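You operate a simulated robot arm through the tools that you are given. There is no shell and no other tool.

Carry out the task below with a simulated robot arm. There is one attempt and no reset: what you move stays moved.

Task
Drain the water trap, then prove head one's vacuum with its override.
Fine: trap empty, cock shut, needle in the green, override off again.

Only the result counts: the job must be done as asked and must still hold three seconds after the hand-in. Knocking over, shifting, dropping, spilling or breaking anything else fails it.

Robot
A 5-joint arm with a two-finger parallel gripper, fixed in place. Base frame: the origin is on the floor under the middle of its stand, x ahead of it, y to its left, z up. Readings come in mm, rad, newtons and seconds.
It reaches about 1134 mm from its shoulder. Its first joint turns from -2.601 to 2.601 rad. Payload 1.57 kg.
Tool frame: the origin (TCP) lies between the finger pads and is the grasp point; the fingertips stand 30 mm ahead of it; z points along the fingers, y is the line along which they close. The gripper opens to 110 mm. The fingers are 24 mm wide and 12 mm thick; the gripper's body (48 by 112 mm) begins 78 mm behind the TCP.
Orientation is that of the tool frame in the base frame, as [roll, pitch, yaw] about the fixed x, y, z axes, in that order (R = Rz(yaw) Ry(pitch) Rx(roll)). With the fingers straight down and closing along the base's y, the tool's x points along the base's -x, its y along +y and its z along -z.

Tools
- The arm moves only by the tool play_rows. Its argument "targets" is a list of rows, each an object of numbers (a shift or turn left out is 0, a gripper value left out holds the last): "x", "y", "z": the shift along the base's x, y, z in mm; "ax", "ay", "az": the turn, a rotation vector about the base's x, y, z in rad; "fingers": the gripper command, from -1 (fully open) to 1 (shut), values between in proportion. In form: [{"x": .., "y": .., "z": .., "ax": .., "ay": .., "az": .., "fingers": ..}, ...]. A call has 1 to 20 rows; each row is the pose to reach, as a shift and turn from the pose commanded when the call began. A row lasts 0.2 s, in which the tool goes at most 50 mm and 0.15 rad; a call with a longer step from one row to the next is refused whole, and so is a gripper value outside its range. A pose out of reach is approached as far as the arm can. The call stops where the force on the tool passes 40 N (or 10 N more than at its start, if that is more) or the arm is blocked; 0.2 s more then pass. Each finger travels about 72 mm/s and halts on what it meets, pressing with about 41 N; the grip force reading is that of the motor and also rises with nothing between the fingers. The clock runs only during rows and for 0.2 s after the last one: add rows that repeat a pose to give the fingers time. It gives the time, the measured TCP pose, the force on the tool (base axes), the opening and the grip force at its end, in the units of the frame above (readings bear some noise), with the torque about the TCP (base axes, N m) and any sound that the robot's microphone picked up, and new pictures: "show" is both (left out), scene, wrist or none.
- Cameras (640 x 400 px; columns grow to the right, rows downward): "scene" is fixed at [50.9, -648.8, 1366.1]; the picture's right is [0.10, -0.99, 0.00], its down [-0.68, -0.07, -0.73] and it looks along [0.73, 0.07, -0.68] (base axes); focal length 330 px, centre (320, 200). "wrist" rides on the gripper at [70, 16, -141] in the tool frame; the picture's right is [-0.23, 0.97, 0.00], its down [-0.85, -0.20, -0.48] and it looks along [-0.47, -0.11, 0.88] (tool axes); focal length 222 px, centre (320, 200). There is no depth. A picture from a camera that has moved, and an enlarged one, comes with that camera's place and axes in the base frame and with its lens.
- lift_body(by): slides the trunk up (or, below 0, down) by that many mm; the arm rides with it, the base frame stays. It gives what a move gives, with no picture.
- enlarge(camera, box): a new picture of the part [left, top, right, bottom] of that camera's present view, enlarged. The clock stands still meanwhile.
- sign_off(): hands the job in; it is judged then, once.

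Places have to be worked out from the pictures, the camera data and where the tool is seen. Open the gripper and draw the arm clear of the work before you hand the job in, unless the task says otherwise.

The tools are called after "Call:" as a command line: name --argument value ..., lists and objects as JSON in quotes. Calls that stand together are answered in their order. play_rows: Moves the arm, as the interface text tells. Its arguments: {"type":"object","properties":{"targets":{"type":"array"},"show":{"type":"string","enum":["both","scene","wrist","none"]}},"required":["targets"]} The other tools are called the same way: lift_body (by) moves the trunk up or down; enlarge (camera, box) takes an enlarged picture of a part of a camera's view; sign_off () hands the job in.

At the start:

```text
clock: 0.0
tcp_pos: [248.3, -535.1, 989.7]
orientation: [3.141, 0.0, -3.141]
contact_force: [0.8, -0.8, -0.5]
moment: [-0.02, 0.02, -0.01]
finger_gap: 109.9
finger_force: 0.0
trunk travel left (down, up): [-724.0, 246.0]
```

scene: 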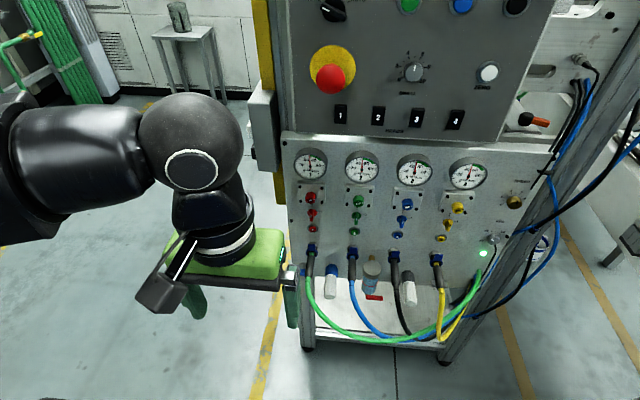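
wrist: 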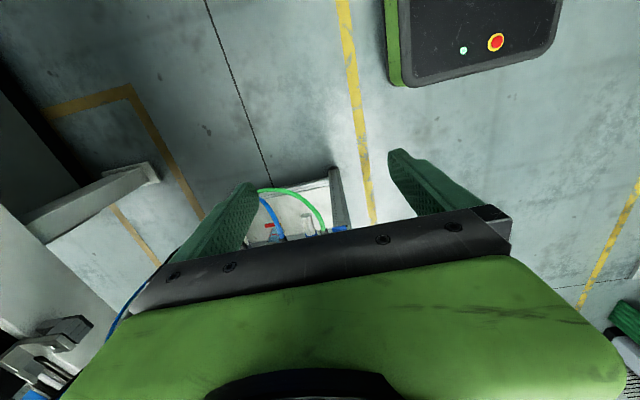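

I start by looking closely at the panel: the gauges, the coloured controls beneath them, and the bowls and red lever at the bottom.

Call:
enlarge --camera "scene" --box '[280, 130, 440, 230]'

Call:
enlarge --camera "scene" --box '[400, 130, 560, 230]'

Call:
enlarge --camera "scene" --box '[290, 230, 450, 330]'

Call:
enlarge --camera "scene" --box '[290, 0, 560, 140]'

```text
4.00 times, centred on (360, 180) of scene
camera zoom: at [50.9, -648.8, 1366.1], right [0.1, -0.99, 0.0], down [-0.68, -0.07, -0.73], along [0.73, 0.07, -0.68], focal length 1318 px, centre (160, 280)
```

zoom: 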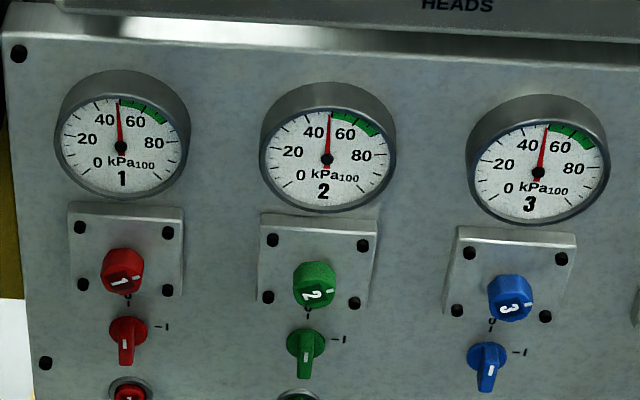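

```text
4.00 times, centred on (480, 180) of scene
camera zoom: at [50.9, -648.8, 1366.1], right [0.1, -0.99, 0.0], down [-0.68, -0.07, -0.73], along [0.73, 0.07, -0.68], focal length 1318 px, centre (-320, 280)
```

zoom: 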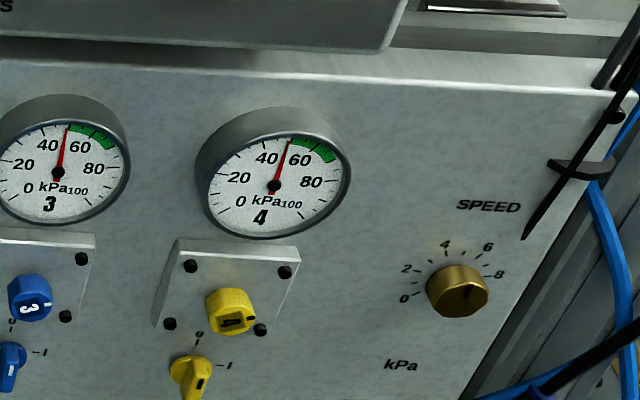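

```text
4.00 times, centred on (370, 280) of scene
camera zoom: at [50.9, -648.8, 1366.1], right [0.1, -0.99, 0.0], down [-0.68, -0.07, -0.73], along [0.73, 0.07, -0.68], focal length 1318 px, centre (120, -120)
```

zoom: 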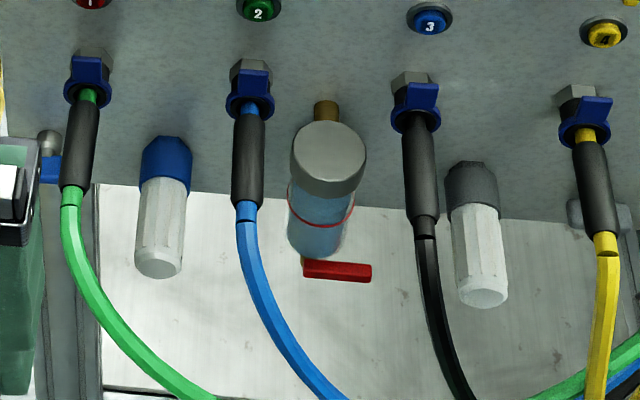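

```text
2.37 times, centred on (425, 70) of scene
camera zoom: at [50.9, -648.8, 1366.1], right [0.1, -0.99, 0.0], down [-0.68, -0.07, -0.73], along [0.73, 0.07, -0.68], focal length 781 px, centre (71, 508)
```

zoom: 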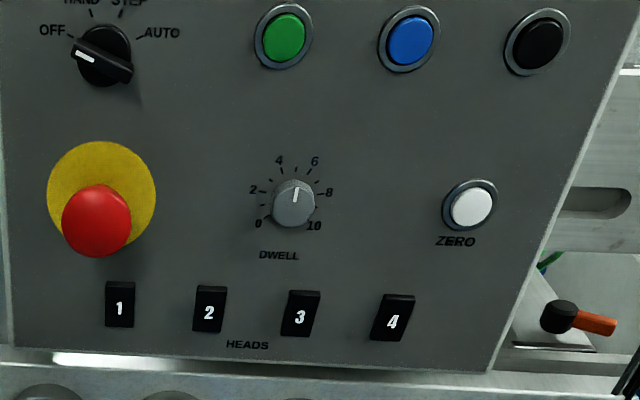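

Let me zoom further into head 1's column and the trap's cock.

Call:
enlarge --camera "scene" --box '[290, 180, 338, 210]'

Call:
enlarge --camera "scene" --box '[290, 205, 338, 235]'

Call:
enlarge --camera "scene" --box '[340, 250, 420, 300]'

Call:
enlarge --camera "scene" --box '[286, 140, 342, 175]'

Call:
enlarge --camera "scene" --box '[440, 190, 536, 250]'

Call:
enlarge --camera "scene" --box '[240, 240, 400, 340]'

```text
13.33 times, centred on (314, 195) of scene
camera zoom: at [50.9, -648.8, 1366.1], right [0.1, -0.99, 0.0], down [-0.68, -0.07, -0.73], along [0.73, 0.07, -0.68], focal length 4395 px, centre (400, 267)
```

zoom: 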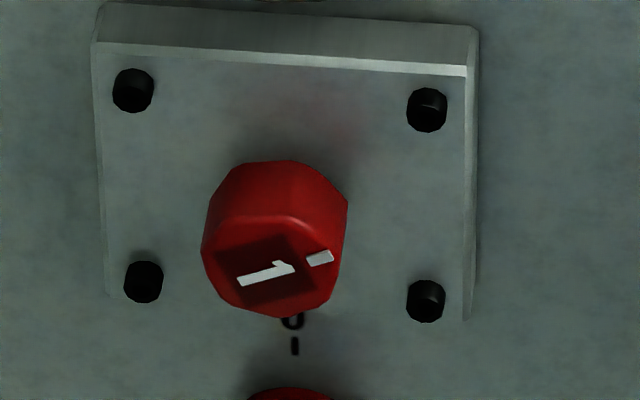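

```text
13.33 times, centred on (314, 220) of scene
camera zoom: at [50.9, -648.8, 1366.1], right [0.1, -0.99, 0.0], down [-0.68, -0.07, -0.73], along [0.73, 0.07, -0.68], focal length 4395 px, centre (400, -67)
```

zoom: 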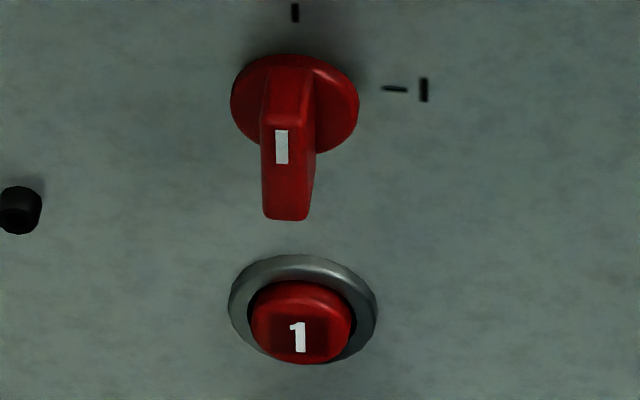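

```text
8.00 times, centred on (380, 275) of scene
camera zoom: at [50.9, -648.8, 1366.1], right [0.1, -0.99, 0.0], down [-0.68, -0.07, -0.73], along [0.73, 0.07, -0.68], focal length 2637 px, centre (-160, -400)
```

zoom: 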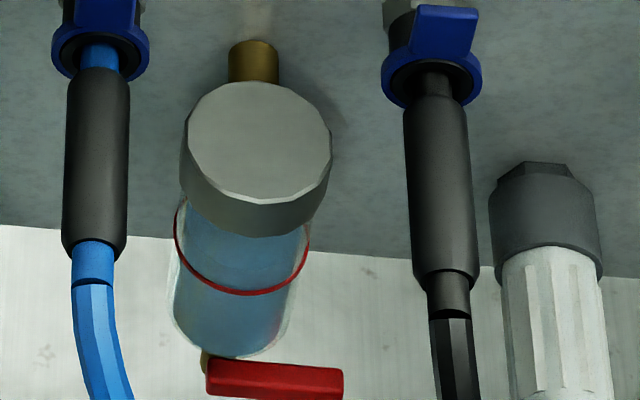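

```text
11.43 times, centred on (314, 158) of scene
camera zoom: at [50.9, -648.8, 1366.1], right [0.1, -0.99, 0.0], down [-0.68, -0.07, -0.73], along [0.73, 0.07, -0.68], focal length 3767 px, centre (389, 686)
```

zoom: 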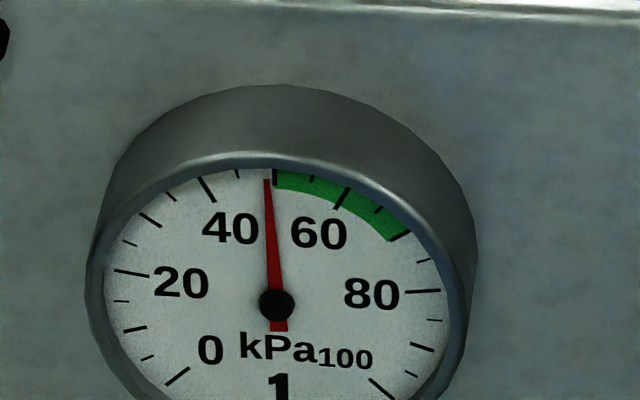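

```text
6.67 times, centred on (488, 220) of scene
camera zoom: at [50.9, -648.8, 1366.1], right [0.1, -0.99, 0.0], down [-0.68, -0.07, -0.73], along [0.73, 0.07, -0.68], focal length 2198 px, centre (-800, 67)
```

zoom: 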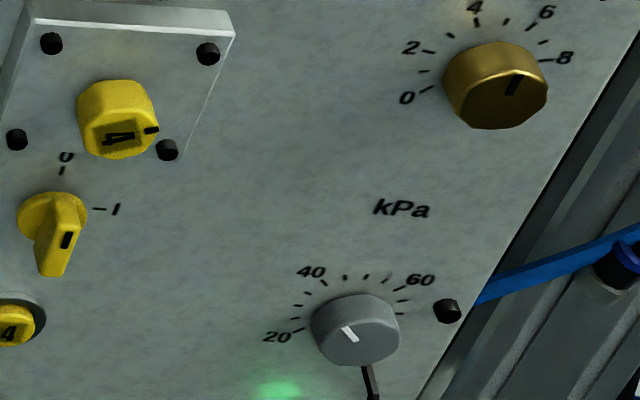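

```text
4.00 times, centred on (320, 290) of scene
camera zoom: at [50.9, -648.8, 1366.1], right [0.1, -0.99, 0.0], down [-0.68, -0.07, -0.73], along [0.73, 0.07, -0.68], focal length 1318 px, centre (320, -160)
```

zoom: 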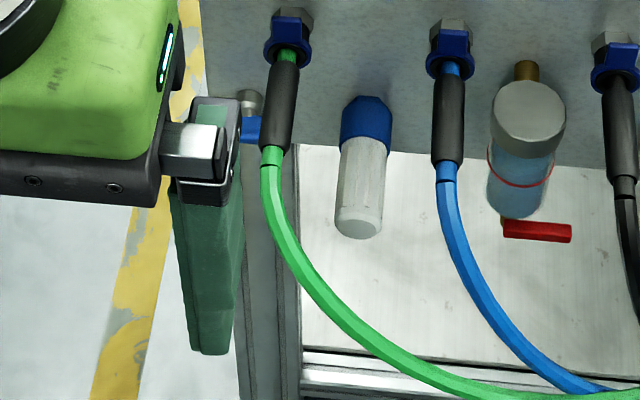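

I check the rest of the scene for anything that belongs to the job: the can on the stool, the object near the right post, and what lies beneath the trap.

Call:
enlarge --camera "scene" --box '[500, 80, 640, 280]'

Call:
enlarge --camera "scene" --box '[280, 240, 500, 380]'

Call:
enlarge --camera "scene" --box '[0, 0, 240, 120]'

Call:
enlarge --camera "wrist" --box '[230, 160, 370, 250]'

Call:
enlarge --camera "wrist" --box '[380, 0, 560, 100]'

```text
2.00 times, centred on (570, 180) of scene
camera zoom: at [50.9, -648.8, 1366.1], right [0.1, -0.99, 0.0], down [-0.68, -0.07, -0.73], along [0.73, 0.07, -0.68], focal length 659 px, centre (-180, 240)
```

zoom: 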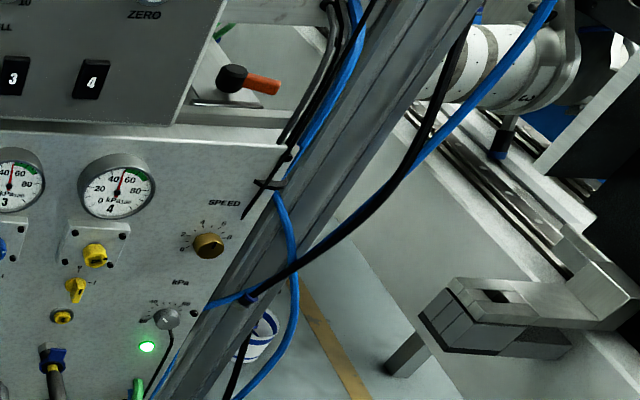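

```text
2.86 times, centred on (390, 310) of scene
camera zoom: at [50.9, -648.8, 1366.1], right [0.1, -0.99, 0.0], down [-0.68, -0.07, -0.73], along [0.73, 0.07, -0.68], focal length 942 px, centre (120, -114)
```

zoom: 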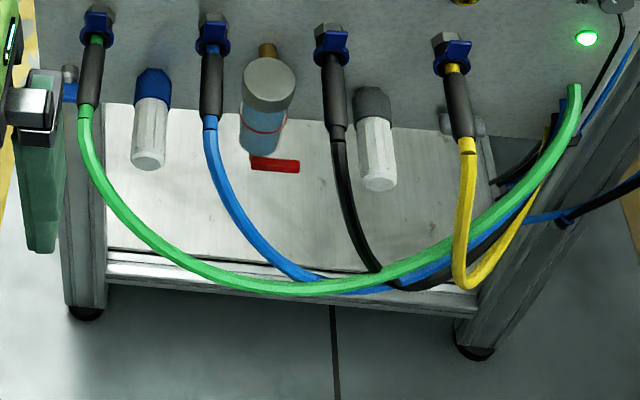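

```text
2.67 times, centred on (120, 60) of scene
camera zoom: at [50.9, -648.8, 1366.1], right [0.1, -0.99, 0.0], down [-0.68, -0.07, -0.73], along [0.73, 0.07, -0.68], focal length 879 px, centre (853, 573)
```

zoom: 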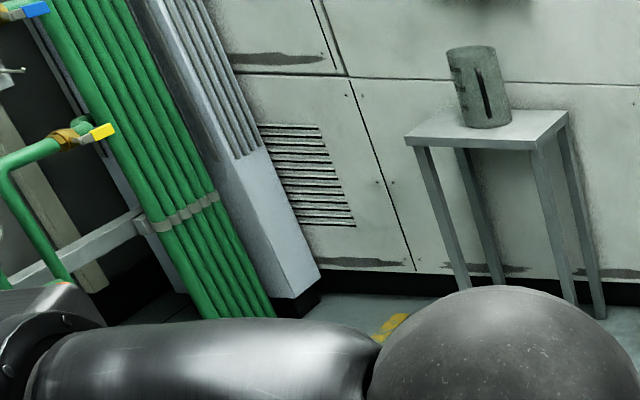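

```text
4.44 times, centred on (300, 205) of wrist
camera zoom: at [178.0, -519.2, 1132.2], right [0.23, 0.97, 0.0], down [0.85, -0.2, 0.48], along [0.47, -0.11, -0.88], focal length 987 px, centre (409, 178)
```

zoom: 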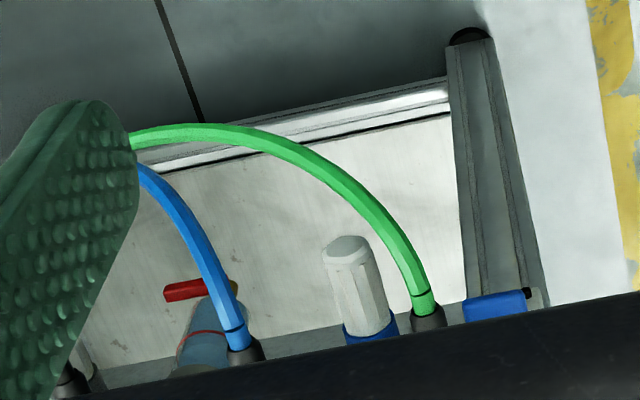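

```text
3.56 times, centred on (470, 50) of wrist
camera zoom: at [178.0, -519.2, 1132.2], right [0.23, 0.97, 0.0], down [0.85, -0.2, 0.48], along [0.47, -0.11, -0.88], focal length 790 px, centre (-213, 733)
```

zoom: 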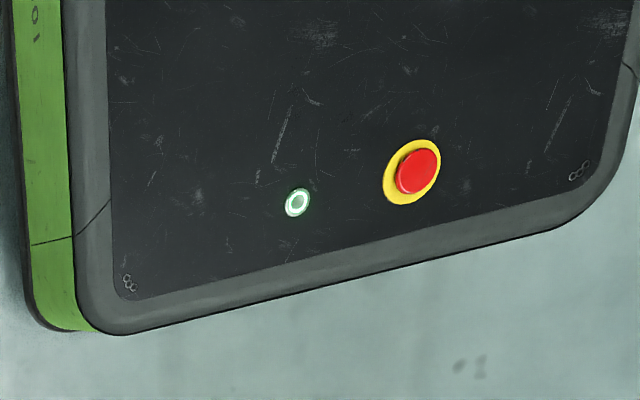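

The enlargements are truly re-rendered, so I zoom hard on the cock lever, both from the scene and the wrist camera, to learn how its pivot is built.

Call:
enlarge --camera "scene" --box '[356, 286, 392, 308]'

Call:
enlarge --camera "wrist" --box '[258, 210, 298, 236]'

Call:
enlarge --camera "scene" --box '[355, 250, 391, 290]'

Call:
enlarge --camera "scene" --box '[470, 230, 510, 260]'

```text
16.00 times, centred on (374, 297) of scene
camera zoom: at [50.9, -648.8, 1366.1], right [0.1, -0.99, 0.0], down [-0.68, -0.07, -0.73], along [0.73, 0.07, -0.68], focal length 5274 px, centre (-544, -1352)
```

zoom: 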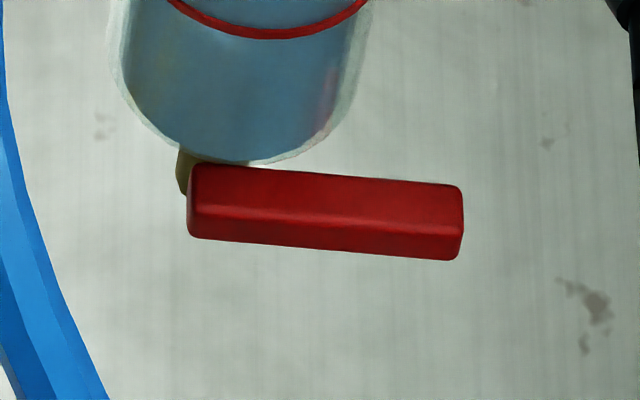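

```text
15.38 times, centred on (278, 223) of wrist
camera zoom: at [178.0, -519.2, 1132.2], right [0.23, 0.97, 0.0], down [0.85, -0.2, 0.48], along [0.47, -0.11, -0.88], focal length 3417 px, centre (966, -154)
```

zoom: 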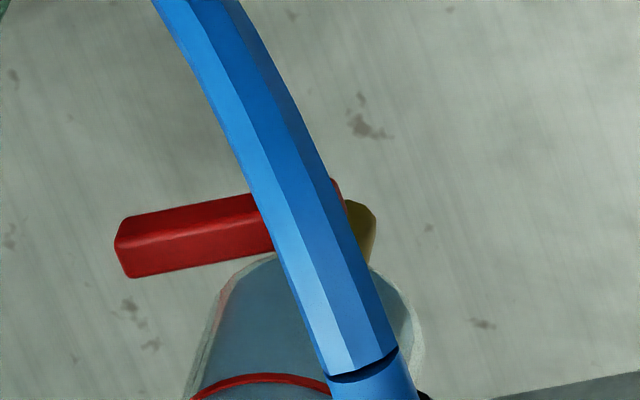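

```text
10.00 times, centred on (373, 270) of scene
camera zoom: at [50.9, -648.8, 1366.1], right [0.1, -0.99, 0.0], down [-0.68, -0.07, -0.73], along [0.73, 0.07, -0.68], focal length 3296 px, centre (-210, -500)
```

zoom: 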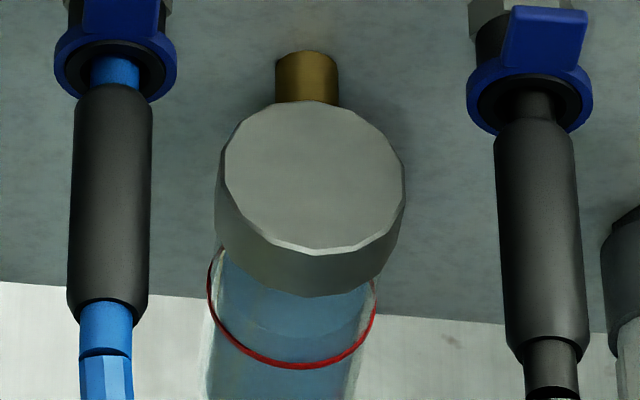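

```text
13.33 times, centred on (490, 245) of scene
camera zoom: at [50.9, -648.8, 1366.1], right [0.1, -0.99, 0.0], down [-0.68, -0.07, -0.73], along [0.73, 0.07, -0.68], focal length 4395 px, centre (-1947, -400)
```

zoom: 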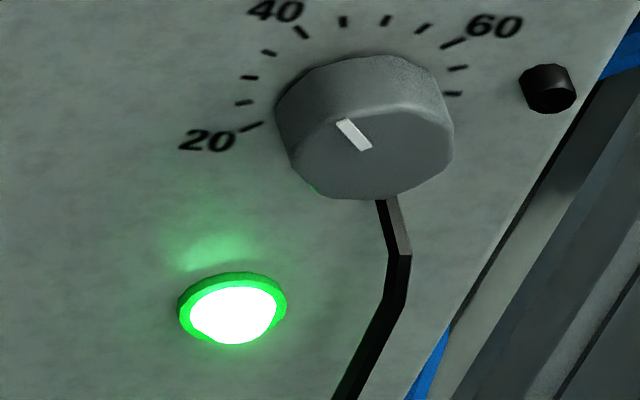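

The lever sits right at the brass cock body, about (530, -750, 572), but I can't tell yet whether it pivots about the panel normal or the vertical. I tilt the tool up along the arm's azimuth to get a lower, more frontal view with the wrist camera, staying well back from the panel.

Call:
play_rows --targets '[{"x": -20, "y": 0, "z": 0, "ax": -0.12, "ay": -0.056}, {"x": -40, "y": 0, "z": 0, "ax": -0.24, "ay": -0.112}, {"x": -40, "y": 0, "z": 0, "ax": -0.36, "ay": -0.168}, {"x": -40, "y": 0, "z": 0, "ax": -0.48, "ay": -0.224}, {"x": -40, "y": 0, "z": 0, "ax": -0.6, "ay": -0.28}]'

```text
clock: 1.2
tcp_pos: [229.8, -642.4, 1040.7]
orientation: [-2.528, 0.261, -3.059]
contact_force: [0.3, -0.3, 0.4]
moment: [0.0, 0.0, -0.01]
finger_gap: 110.2
finger_force: 0.0
out of reach, approached as far as the arm can: row 2, 3, 4, 5
trunk travel left (down, up): [-724.0, 246.0]
camera wrist: at [128.1, -556.6, 1125.3], right [0.3, 0.82, -0.48], down [0.68, 0.17, 0.71], along [0.67, -0.54, -0.51], focal length 222 px, centre (320, 200)
```

scene: 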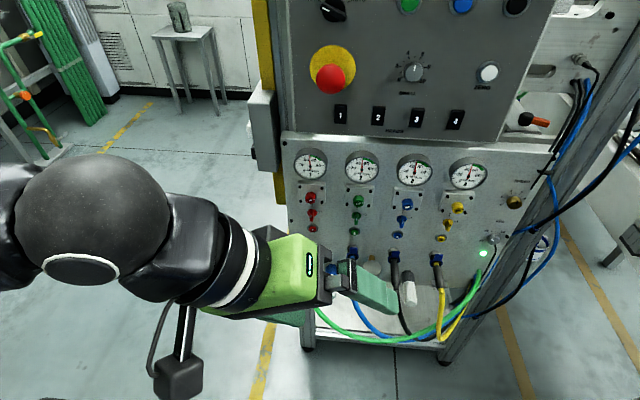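
wrist: 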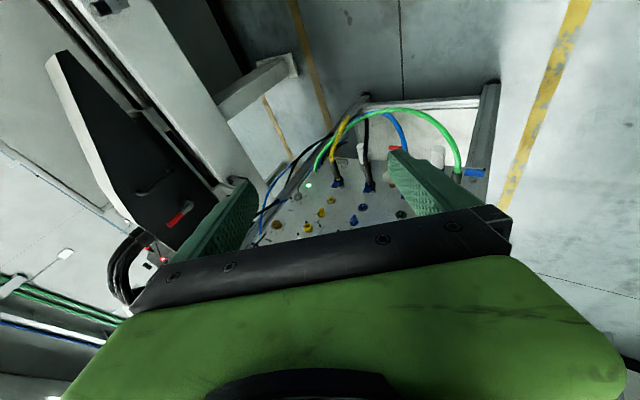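

The tool now tilts about 38° with the TCP at (230, -642, 1041), and nothing near it. I lower the trunk 350 mm so the wrist camera looks at the trap from nearer its own height; the path straight down at x≈250 is clear of the hoses (x>390).

Call:
lift_body --by -350

Call:
enlarge --camera "wrist" --box '[0, 0, 640, 400]'

```text
clock: 4.6
tcp_pos: [229.6, -642.4, 689.9]
orientation: [-2.531, 0.263, -3.057]
contact_force: [-0.2, 0.1, -0.1]
moment: [0.0, -0.01, -0.02]
finger_gap: 110.3
finger_force: 0.2
trunk travel left (down, up): [-374.0, 596.0]
```

```text
1.00 times, centred on (320, 200) of wrist (not enlarged: the box is as wide or as high as the picture)
camera zoom: at [128.2, -556.3, 775.3], right [0.3, 0.83, -0.48], down [0.68, 0.17, 0.71], along [0.67, -0.54, -0.51], focal length 222 px, centre (320, 200)
```

zoom: 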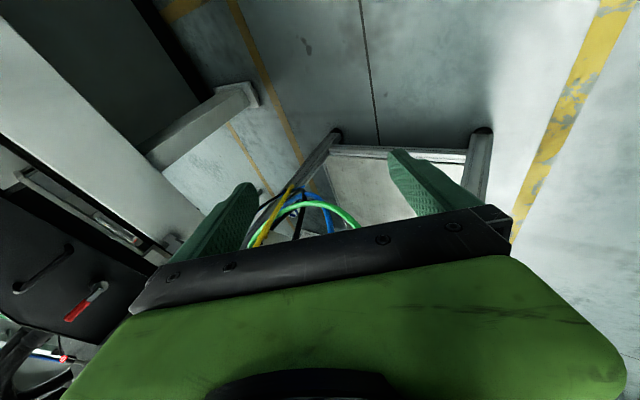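

The gripper bar hides the trap. I tilt further up toward horizontal along the same azimuth (camera ends up below, looking forward), keeping x≈230 clear of the hoses.

Call:
play_rows --targets '[{"x": 0, "y": -20, "z": 0, "ax": -0.14, "ay": -0.05}, {"x": 0, "y": -40, "z": 0, "ax": -0.28, "ay": -0.1}, {"x": 0, "y": -60, "z": 0, "ax": -0.42, "ay": -0.15}, {"x": 0, "y": -60, "z": 0, "ax": -0.56, "ay": -0.2}, {"x": 0, "y": -60, "z": 0, "ax": -0.7, "ay": -0.25}]'

```text
clock: 5.8
tcp_pos: [232.1, -731.9, 837.4]
orientation: [-1.76, 0.368, -2.808]
contact_force: [-0.5, 0.7, -0.5]
moment: [-0.01, -0.01, 0.04]
finger_gap: 109.9
finger_force: 0.0
out of reach, approached as far as the arm can: row 1, 2, 3, 4, 5
trunk travel left (down, up): [-374.0, 596.0]
camera wrist: at [120.4, -620.6, 822.0], right [0.46, 0.35, -0.81], down [0.52, 0.64, 0.57], along [0.72, -0.69, 0.11], focal length 222 px, centre (320, 200)
```

scene: 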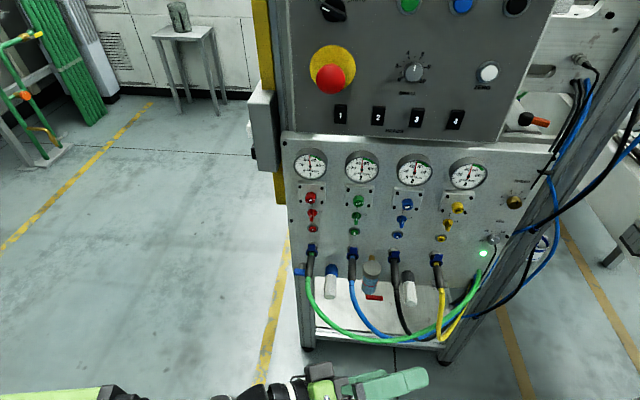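
wrist: 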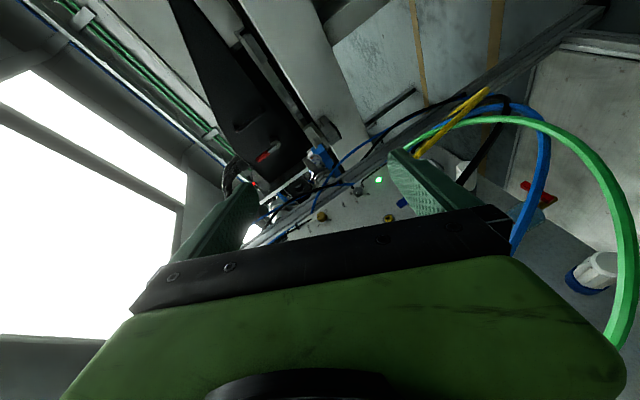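

Now the trap and its red lever are in view at the right of the wrist picture. I zoom on them.

Call:
enlarge --camera "wrist" --box '[505, 170, 569, 210]'

Call:
enlarge --camera "wrist" --box '[440, 80, 640, 300]'

Call:
enlarge --camera "scene" --box '[285, 235, 345, 295]'

```text
10.00 times, centred on (537, 190) of wrist
camera zoom: at [120.4, -620.6, 822.0], right [0.46, 0.35, -0.81], down [0.52, 0.64, 0.57], along [0.72, -0.69, 0.11], focal length 2221 px, centre (-1850, 300)
```

zoom: 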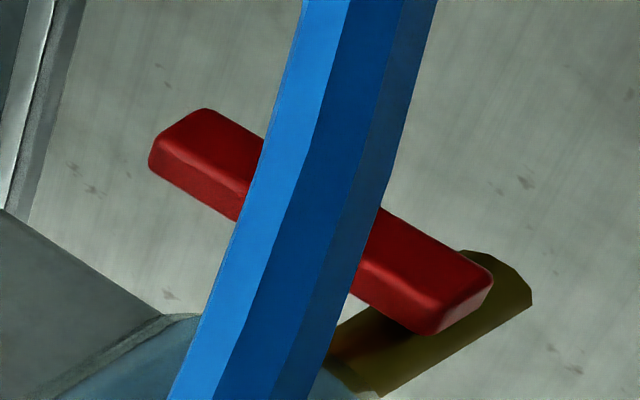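

```text
1.82 times, centred on (540, 190) of wrist
camera zoom: at [120.4, -620.6, 822.0], right [0.46, 0.35, -0.81], down [0.52, 0.64, 0.57], along [0.72, -0.69, 0.11], focal length 404 px, centre (-80, 218)
```

zoom: 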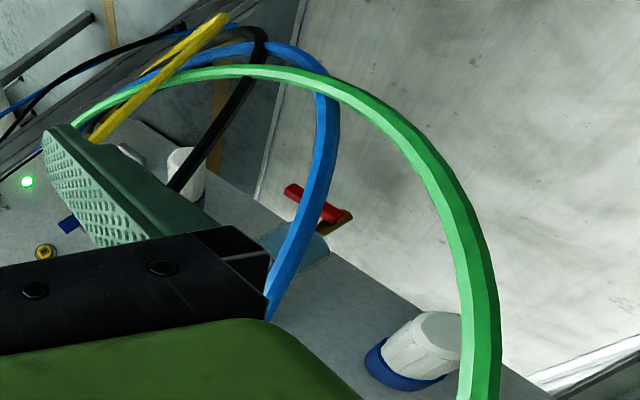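

```text
6.67 times, centred on (315, 265) of scene
camera zoom: at [50.9, -648.8, 1366.1], right [0.1, -0.99, 0.0], down [-0.68, -0.07, -0.73], along [0.73, 0.07, -0.68], focal length 2198 px, centre (353, -233)
```

zoom: 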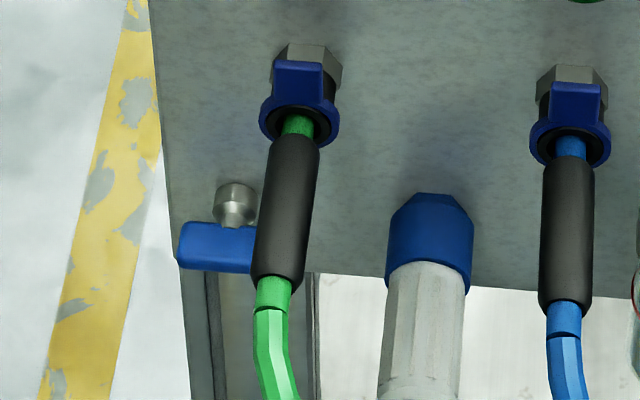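

The view settles it: the brass cock hangs vertical under the bowl and the red lever sits on its front, so it swings in the panel's plane (horizontal now = shut, down = open). Hoses sag in front at x≈430 down to z≈545, so I will come in from underneath them. I lower the trunk the rest of the way; below the gripper there is only free floor.

Call:
lift_body --by -300

Call:
play_rows --targets '[{"x": 0, "y": 0, "z": 0}]'

```text
clock: 8.8
tcp_pos: [231.6, -731.5, 537.0]
orientation: [-1.761, 0.367, -2.809]
contact_force: [0.3, -0.4, -0.6]
moment: [0.01, 0.03, 0.0]
finger_gap: 110.0
finger_force: 0.0
trunk travel left (down, up): [-74.0, 896.0]
```

```text
clock: 9.2
tcp_pos: [231.0, -731.7, 536.9]
orientation: [-1.76, 0.367, -2.81]
contact_force: [-0.6, 0.1, 0.1]
moment: [0.04, 0.06, -0.01]
finger_gap: 109.9
finger_force: 0.1
trunk travel left (down, up): [-74.0, 896.0]
camera wrist: at [120.5, -620.5, 521.9], right [0.46, 0.35, -0.81], down [0.52, 0.64, 0.57], along [0.72, -0.69, 0.11], focal length 222 px, centre (320, 200)
```

scene: 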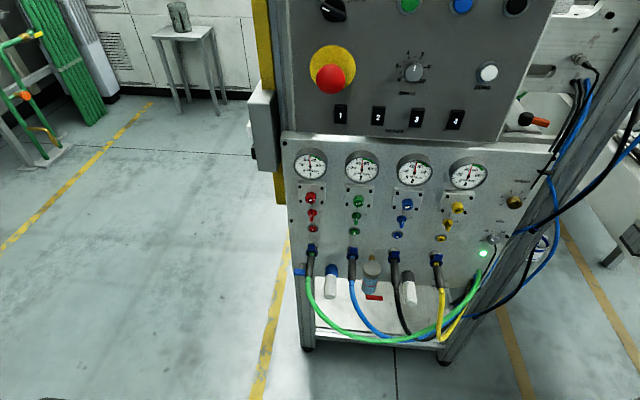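
wrist: 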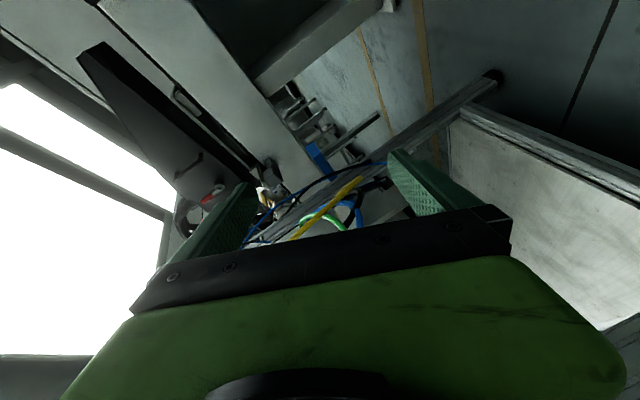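

The commanded pose resets to the reached one. Now I swing to a staging pose under and in front of the hoses, about (389, -586, 476), tool pitched ~22° up, fingers one above the other with about a 30 mm gap.

Call:
play_rows --targets '[{"x": 31.6, "y": 29, "z": -12, "ax": -0.134, "ay": 0.0074, "az": 0.046, "fingers": 0.45}, {"x": 63, "y": 58, "z": -24, "ax": -0.268, "ay": 0.0148, "az": 0.092, "fingers": 0.45}, {"x": 95, "y": 87, "z": -37, "ax": -0.402, "ay": 0.022, "az": 0.137, "fingers": 0.45}, {"x": 126, "y": 116, "z": -49, "ax": -0.536, "ay": 0.03, "az": 0.183, "fingers": 0.45}, {"x": 158, "y": 145.6, "z": -61, "ax": -0.67, "ay": 0.037, "az": 0.229, "fingers": 0.45}]'

```text
clock: 10.4
tcp_pos: [422.3, -662.4, 578.0]
orientation: [-1.578, 0.091, -2.511]
contact_force: [0.1, -0.1, 0.0]
moment: [-0.01, -0.02, 0.01]
finger_gap: 30.3
finger_force: 0.2
out of reach, approached as far as the arm can: row 1, 2, 3, 4, 5
trunk travel left (down, up): [-74.0, 896.0]
camera wrist: at [283.5, -588.5, 555.6], right [0.25, 0.19, -0.95], down [0.39, 0.88, 0.28], along [0.89, -0.44, 0.14], focal length 222 px, centre (320, 200)
```

scene: 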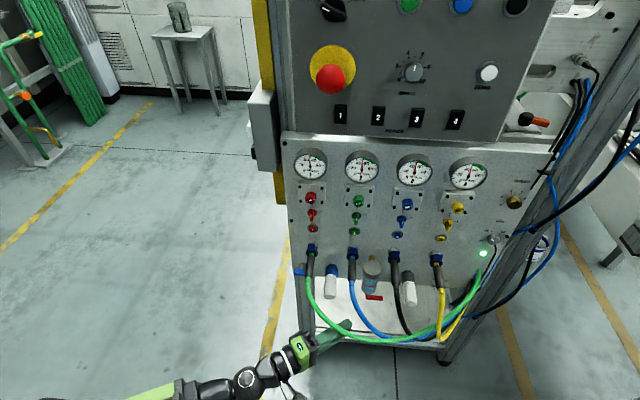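
wrist: 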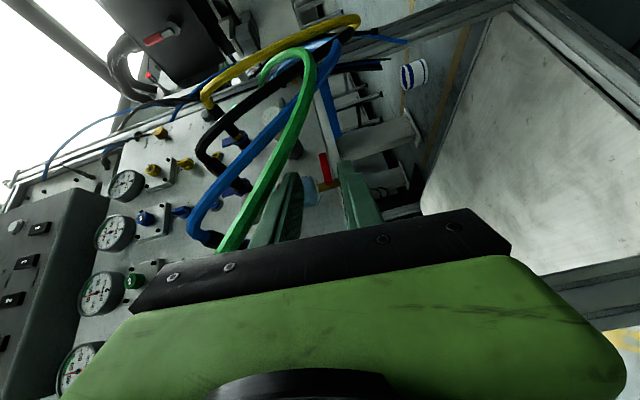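

The arm ended at (422, -662, 578), higher and further out than asked, though without touching anything. I look at how the arm is folded and how near the fingers are to the hoses before any further move.

Call:
enlarge --camera "scene" --box '[120, 300, 380, 400]'

Call:
enlarge --camera "wrist" --box '[200, 20, 440, 240]'

```text
2.46 times, centred on (250, 350) of scene
camera zoom: at [50.9, -648.8, 1366.1], right [0.1, -0.99, 0.0], down [-0.68, -0.07, -0.73], along [0.73, 0.07, -0.68], focal length 811 px, centre (492, -169)
```

zoom: 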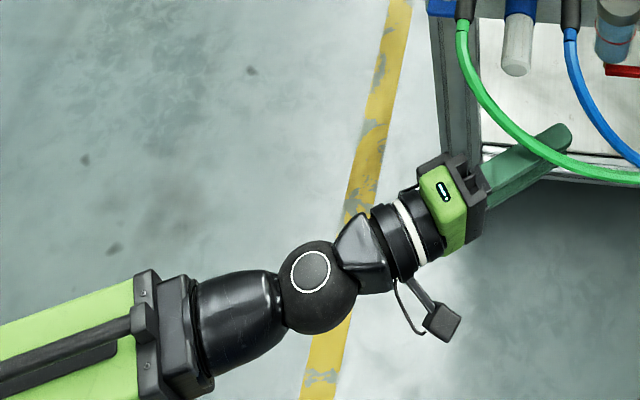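

```text
1.82 times, centred on (320, 130) of wrist
camera zoom: at [283.5, -588.5, 555.6], right [0.25, 0.19, -0.95], down [0.39, 0.88, 0.28], along [0.89, -0.44, 0.14], focal length 404 px, centre (320, 327)
```

zoom: 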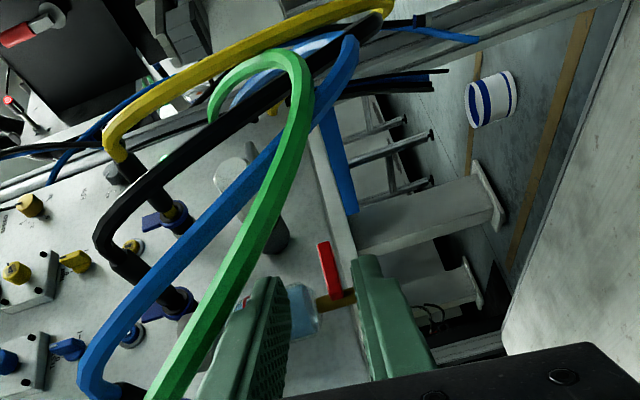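

The forearm comes down steeply to the wrist, and the fingers are just left of and below the green hose. I test a plain 40 mm downward step with orientation held, which also moves away from the hoses, to learn how the arm behaves.

Call:
play_rows --targets '[{"x": -6, "y": 8, "z": -20}, {"x": -12, "y": 16, "z": -40}]' --show "none"

```text
clock: 11.0
tcp_pos: [420.9, -661.4, 577.7]
orientation: [-1.579, 0.092, -2.508]
contact_force: [0.4, 1.4, 0.0]
moment: [0.02, 0.02, -0.03]
finger_gap: 30.6
finger_force: 0.0
out of reach, approached as far as the arm can: row 1, 2
trunk travel left (down, up): [-74.0, 896.0]
```

That step was not possible at this fold, and my triangulation puts the green hose at about (414, -673, 608), just above the upper finger. I drop the trunk by its remaining 74 mm, which takes the tool straight down away from the hoses.

Call:
lift_body --by -74

Call:
play_rows --targets '[{"x": 0, "y": 0, "z": 0}]'

```text
clock: 12.1
tcp_pos: [421.7, -662.3, 503.9]
orientation: [-1.577, 0.093, -2.51]
contact_force: [0.2, -0.4, 0.2]
moment: [-0.01, 0.0, 0.02]
finger_gap: 30.4
finger_force: 0.0
trunk travel left (down, up): [0.0, 970.0]
```

```text
clock: 12.5
tcp_pos: [421.6, -661.5, 502.7]
orientation: [-1.579, 0.092, -2.509]
contact_force: [-0.1, 0.9, 0.1]
moment: [0.0, 0.0, -0.03]
finger_gap: 30.3
finger_force: 0.1
trunk travel left (down, up): [0.0, 970.0]
camera wrist: at [283.3, -588.7, 481.5], right [0.25, 0.19, -0.95], down [0.39, 0.88, 0.28], along [0.89, -0.44, 0.15], focal length 222 px, centre (320, 200)
```

scene: 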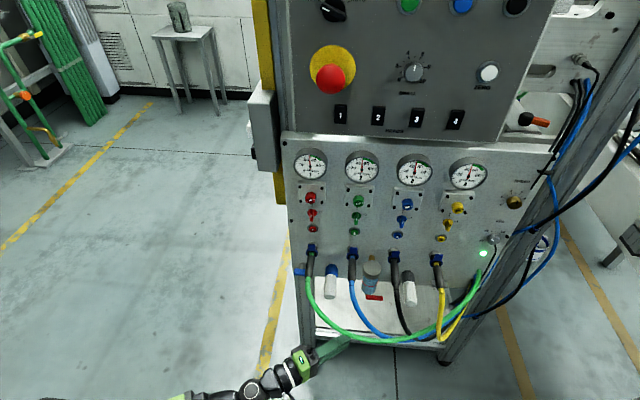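
wrist: 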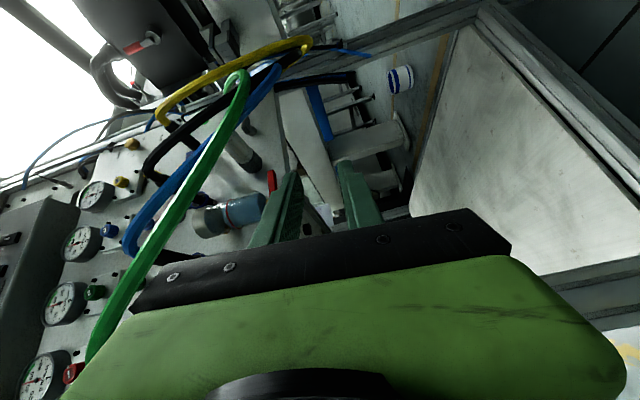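

Now the tool is below the hoses. I zoom the wrist view onto the trap and lever to refine their position from this low, frontal angle.

Call:
enlarge --camera "wrist" --box '[180, 150, 360, 260]'

Call:
enlarge --camera "scene" --box '[290, 240, 450, 360]'

```text
3.56 times, centred on (270, 205) of wrist
camera zoom: at [283.3, -588.7, 481.5], right [0.25, 0.19, -0.95], down [0.39, 0.88, 0.28], along [0.89, -0.44, 0.15], focal length 790 px, centre (498, 182)
```

zoom: 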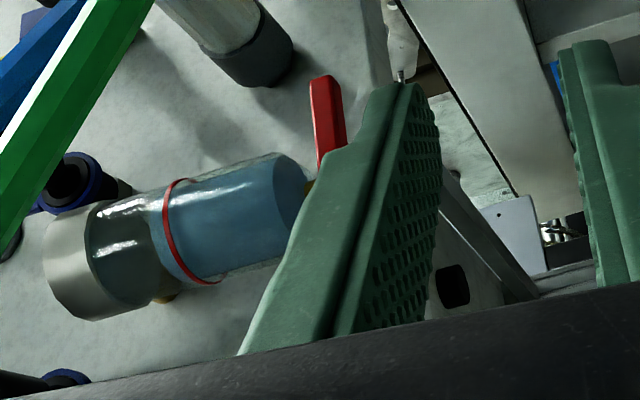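

```text
3.33 times, centred on (370, 300) of scene
camera zoom: at [50.9, -648.8, 1366.1], right [0.1, -0.99, 0.0], down [-0.68, -0.07, -0.73], along [0.73, 0.07, -0.68], focal length 1099 px, centre (153, -133)
```

zoom: 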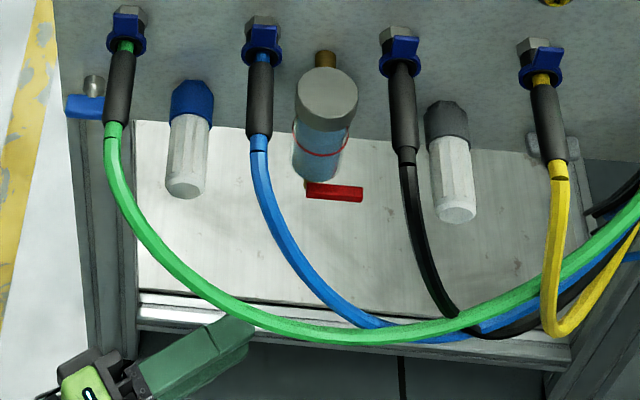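

I zoom closely on the lever from both cameras to fix its edges precisely before approaching.

Call:
enlarge --camera "wrist" --box '[246, 165, 294, 195]'

Call:
enlarge --camera "wrist" --box '[240, 175, 280, 225]'

Call:
enlarge --camera "scene" --box '[362, 290, 386, 305]'

Call:
enlarge --camera "scene" --box '[290, 320, 370, 370]'

```text
13.33 times, centred on (270, 180) of wrist
camera zoom: at [283.3, -588.7, 481.5], right [0.25, 0.19, -0.95], down [0.39, 0.88, 0.28], along [0.89, -0.44, 0.15], focal length 2962 px, centre (987, 467)
```

zoom: 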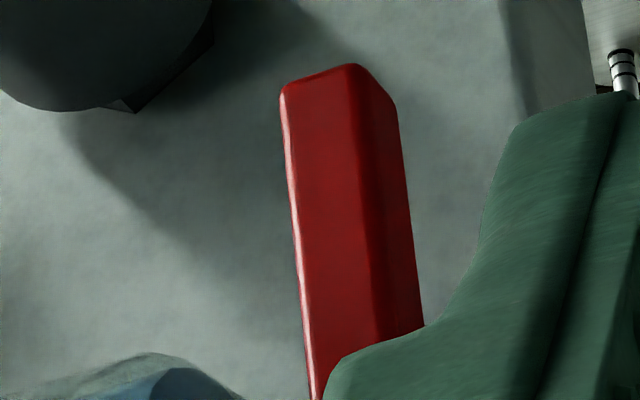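

```text
8.00 times, centred on (260, 200) of wrist
camera zoom: at [283.3, -588.7, 481.5], right [0.25, 0.19, -0.95], down [0.39, 0.88, 0.28], along [0.89, -0.44, 0.15], focal length 1777 px, centre (800, 200)
```

zoom: 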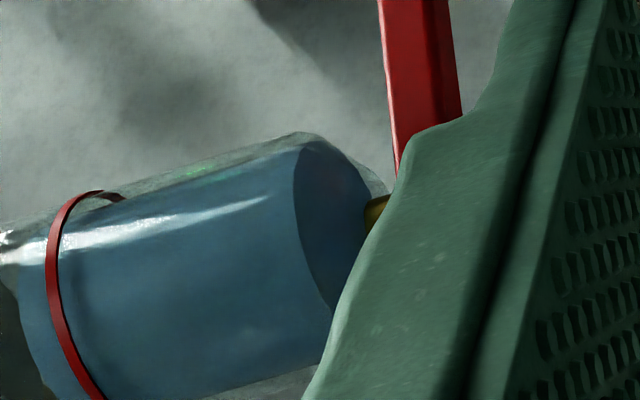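

```text
16.00 times, centred on (374, 298) of scene
camera zoom: at [50.9, -648.8, 1366.1], right [0.1, -0.99, 0.0], down [-0.68, -0.07, -0.73], along [0.73, 0.07, -0.68], focal length 5274 px, centre (-544, -1360)
```

zoom: 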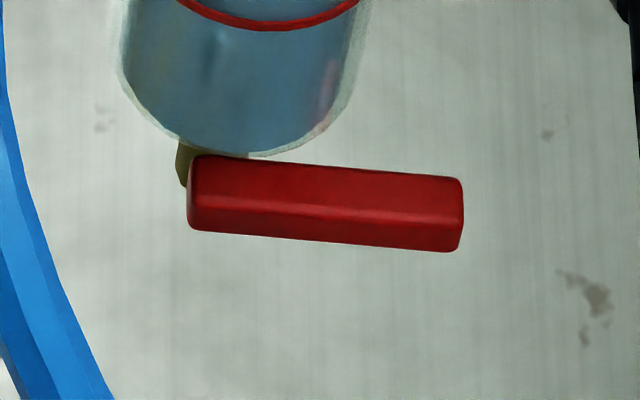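

```text
8.00 times, centred on (330, 345) of scene
camera zoom: at [50.9, -648.8, 1366.1], right [0.1, -0.99, 0.0], down [-0.68, -0.07, -0.73], along [0.73, 0.07, -0.68], focal length 2637 px, centre (240, -960)
```

zoom: 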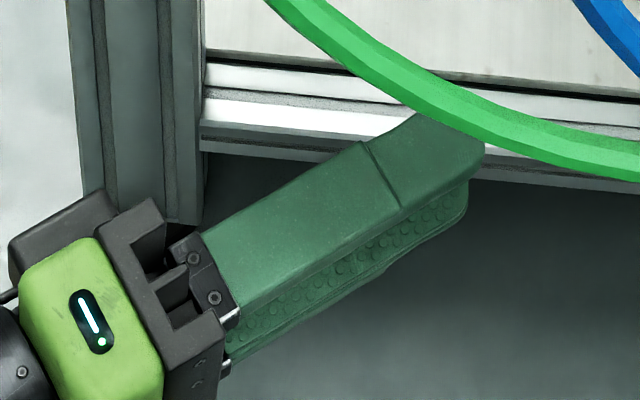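

The lever is now well fixed: top-front tip corner at about (524, -770, 585), running from y≈-724 (pivot ≈ -729, z≈580) to y≈-770, with the bowl bottom at z≈597. I move low under the hoses to about (489, -722, 505), rolling the tool so its tall side leans away from the green hose and setting the finger gap to about 26 mm.

Call:
play_rows --targets '[{"x": 17, "y": -15, "z": 0, "ax": -0.098, "ay": 0.091, "az": 0.001, "fingers": 0.53}, {"x": 34, "y": -30, "z": 0, "ax": -0.196, "ay": 0.183, "az": 0.002, "fingers": 0.53}, {"x": 51, "y": -45, "z": 0, "ax": -0.295, "ay": 0.274, "az": 0.004, "fingers": 0.53}, {"x": 67.9, "y": -60.3, "z": 2, "ax": -0.3927, "ay": 0.3654, "az": 0.005, "fingers": 0.53}]'

```text
clock: 13.5
tcp_pos: [515.7, -696.4, 504.5]
orientation: [-1.574, -0.391, -2.547]
contact_force: [-0.3, -0.6, 0.2]
moment: [-0.01, 0.0, 0.0]
finger_gap: 25.7
finger_force: 0.0
out of reach, approached as far as the arm can: row 1, 2, 3, 4
trunk travel left (down, up): [0.0, 970.0]
camera wrist: at [377.3, -620.5, 515.9], right [-0.13, -0.09, -0.99], down [0.45, 0.88, -0.14], along [0.88, -0.46, -0.08], focal length 222 px, centre (320, 200)
```

scene: 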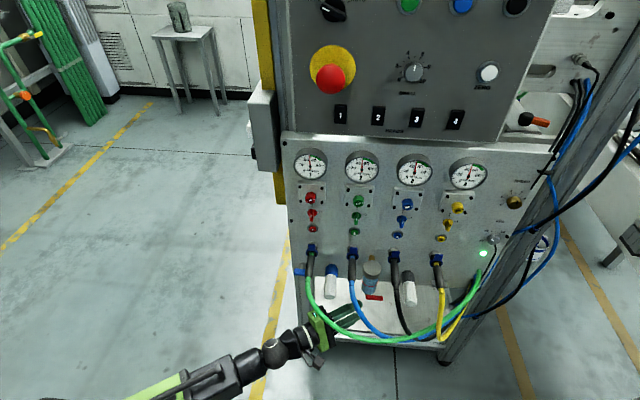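
wrist: 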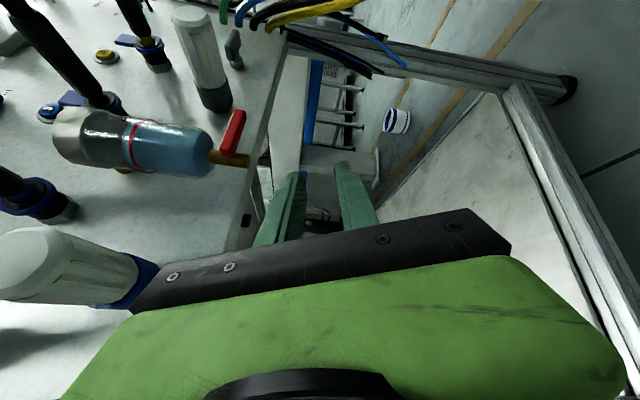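

The arm again settled off target: (516, -696, 505), level pitch, tool azimuth about -56°. Nothing was touched. I repeat a null row to see whether it has settled, then probe what it can do from here with a small sideways step.

Call:
play_rows --targets '[{"x": 0, "y": 0, "z": 0}]' --show "none"

Call:
play_rows --targets '[{"x": -8, "y": -6, "z": 0, "az": -0.01}]' --show "none"

```text
clock: 13.9
tcp_pos: [515.2, -698.4, 504.8]
orientation: [-1.574, -0.387, -2.548]
contact_force: [-0.7, -0.5, -0.3]
moment: [0.02, -0.01, 0.01]
finger_gap: 25.6
finger_force: 0.0
trunk travel left (down, up): [0.0, 970.0]
```

```text
clock: 14.3
tcp_pos: [506.0, -702.0, 503.1]
orientation: [-1.575, -0.387, -2.56]
contact_force: [0.1, -0.1, 1.0]
moment: [0.0, -0.01, -0.01]
finger_gap: 25.7
finger_force: 0.0
trunk travel left (down, up): [0.0, 970.0]
```

Now it makes sense: in every pose the wrist ball stays at one height relative to the trunk, so the arm is a SCARA type. TCP height is trunk height plus ~242 mm times the tool's pitch, while azimuth, pitch and roll are free. I set a consistent pose: azimuth -58°, pitched 14° up, slight roll, TCP about (487, -708, 563), still short of the lever.

Call:
play_rows --targets '[{"x": -6.3, "y": -2.1, "z": 20.9, "ax": -0.0251, "ay": -0.1135, "az": 0.0029}, {"x": -12.7, "y": -4.3, "z": 41, "ax": -0.0501, "ay": -0.2269, "az": 0.0057}, {"x": -19, "y": -6.4, "z": 59.5, "ax": -0.0752, "ay": -0.3404, "az": 0.0086}]'

```text
clock: 15.1
tcp_pos: [488.2, -708.8, 562.5]
orientation: [-1.323, -0.137, -2.613]
contact_force: [0.2, 0.1, -0.3]
moment: [0.03, 0.01, 0.0]
finger_gap: 26.1
finger_force: 0.0
out of reach, approached as far as the arm can: row 1
trunk travel left (down, up): [0.0, 970.0]
camera wrist: at [355.0, -632.3, 522.1], right [0.2, -0.16, -0.97], down [0.48, 0.87, -0.04], along [0.85, -0.46, 0.25], focal length 222 px, centre (320, 200)
```

scene: 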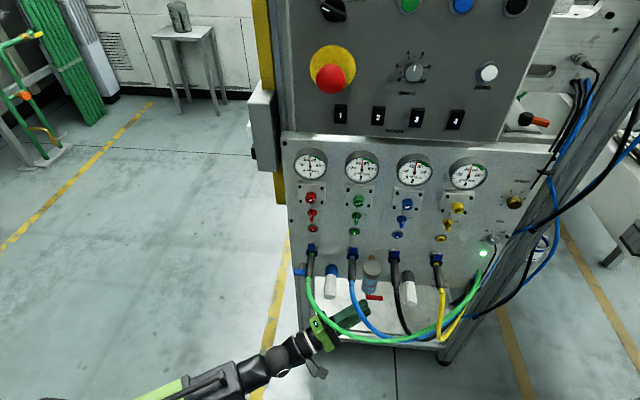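
wrist: 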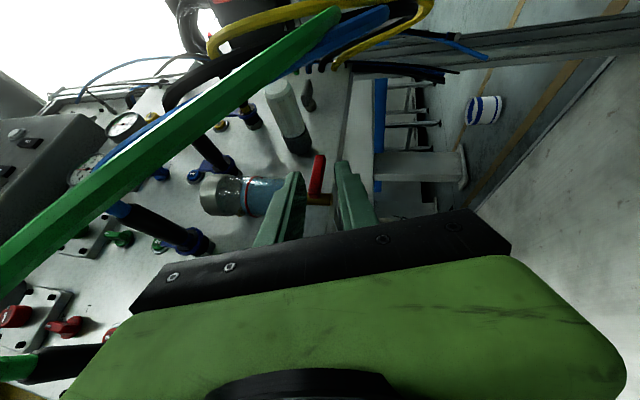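

The model is right: TCP landed at (488, -709, 562) as asked, and the lever shows between the two fingers in the wrist view. I check close-ups of fingers, lever and hose before raising and inserting.

Call:
enlarge --camera "wrist" --box '[240, 130, 400, 250]'

Call:
enlarge --camera "scene" --box '[320, 270, 400, 330]'

```text
3.33 times, centred on (320, 190) of wrist
camera zoom: at [355.0, -632.3, 522.1], right [0.2, -0.16, -0.97], down [0.48, 0.87, -0.04], along [0.85, -0.46, 0.25], focal length 740 px, centre (320, 233)
```

zoom: 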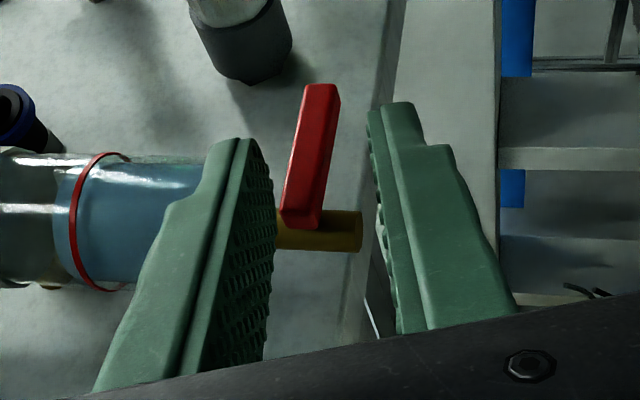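

```text
6.67 times, centred on (360, 300) of scene
camera zoom: at [50.9, -648.8, 1366.1], right [0.1, -0.99, 0.0], down [-0.68, -0.07, -0.73], along [0.73, 0.07, -0.68], focal length 2198 px, centre (53, -467)
```

zoom: 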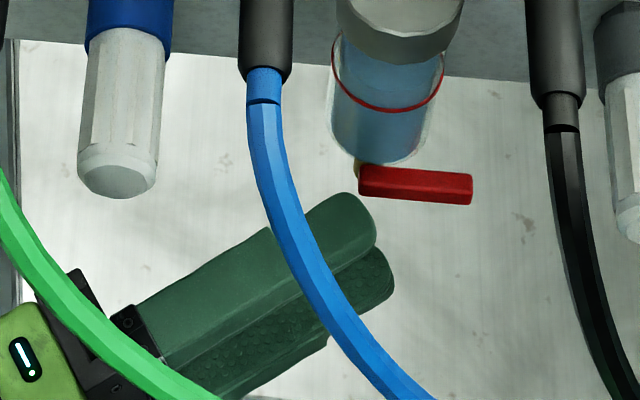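

Everything lines up: lever from about (524, -727) to (524, -770), z 575–585, brass down to z≈564. I raise the trunk 13 mm so the finger gap is level with the lever.

Call:
lift_body --by 13

Call:
play_rows --targets '[{"x": 0, "y": 0, "z": 0, "fingers": 0.58}, {"x": 8, "y": -13, "z": 0, "fingers": 0.58}]'

```text
clock: 15.8
tcp_pos: [486.3, -709.7, 574.9]
orientation: [-1.324, -0.137, -2.615]
contact_force: [0.3, -0.9, 0.5]
moment: [-0.02, -0.02, 0.0]
finger_gap: 26.1
finger_force: 0.1
trunk travel left (down, up): [-13.0, 957.0]
```

```text
clock: 16.4
tcp_pos: [492.4, -722.5, 576.8]
orientation: [-1.325, -0.136, -2.616]
contact_force: [-15.1, 9.5, -6.3]
moment: [-0.17, -0.23, 0.03]
finger_gap: 20.1
finger_force: 0.0
trunk travel left (down, up): [-13.0, 957.0]
camera wrist: at [360.5, -645.4, 535.1], right [0.2, -0.16, -0.97], down [0.48, 0.87, -0.04], along [0.85, -0.46, 0.25], focal length 222 px, centre (320, 200)
```

scene: 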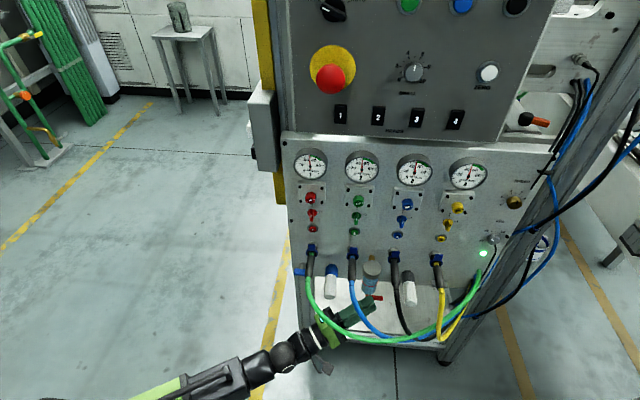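
wrist: 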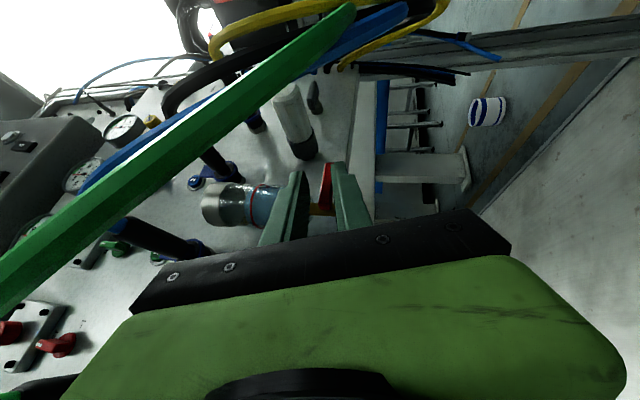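

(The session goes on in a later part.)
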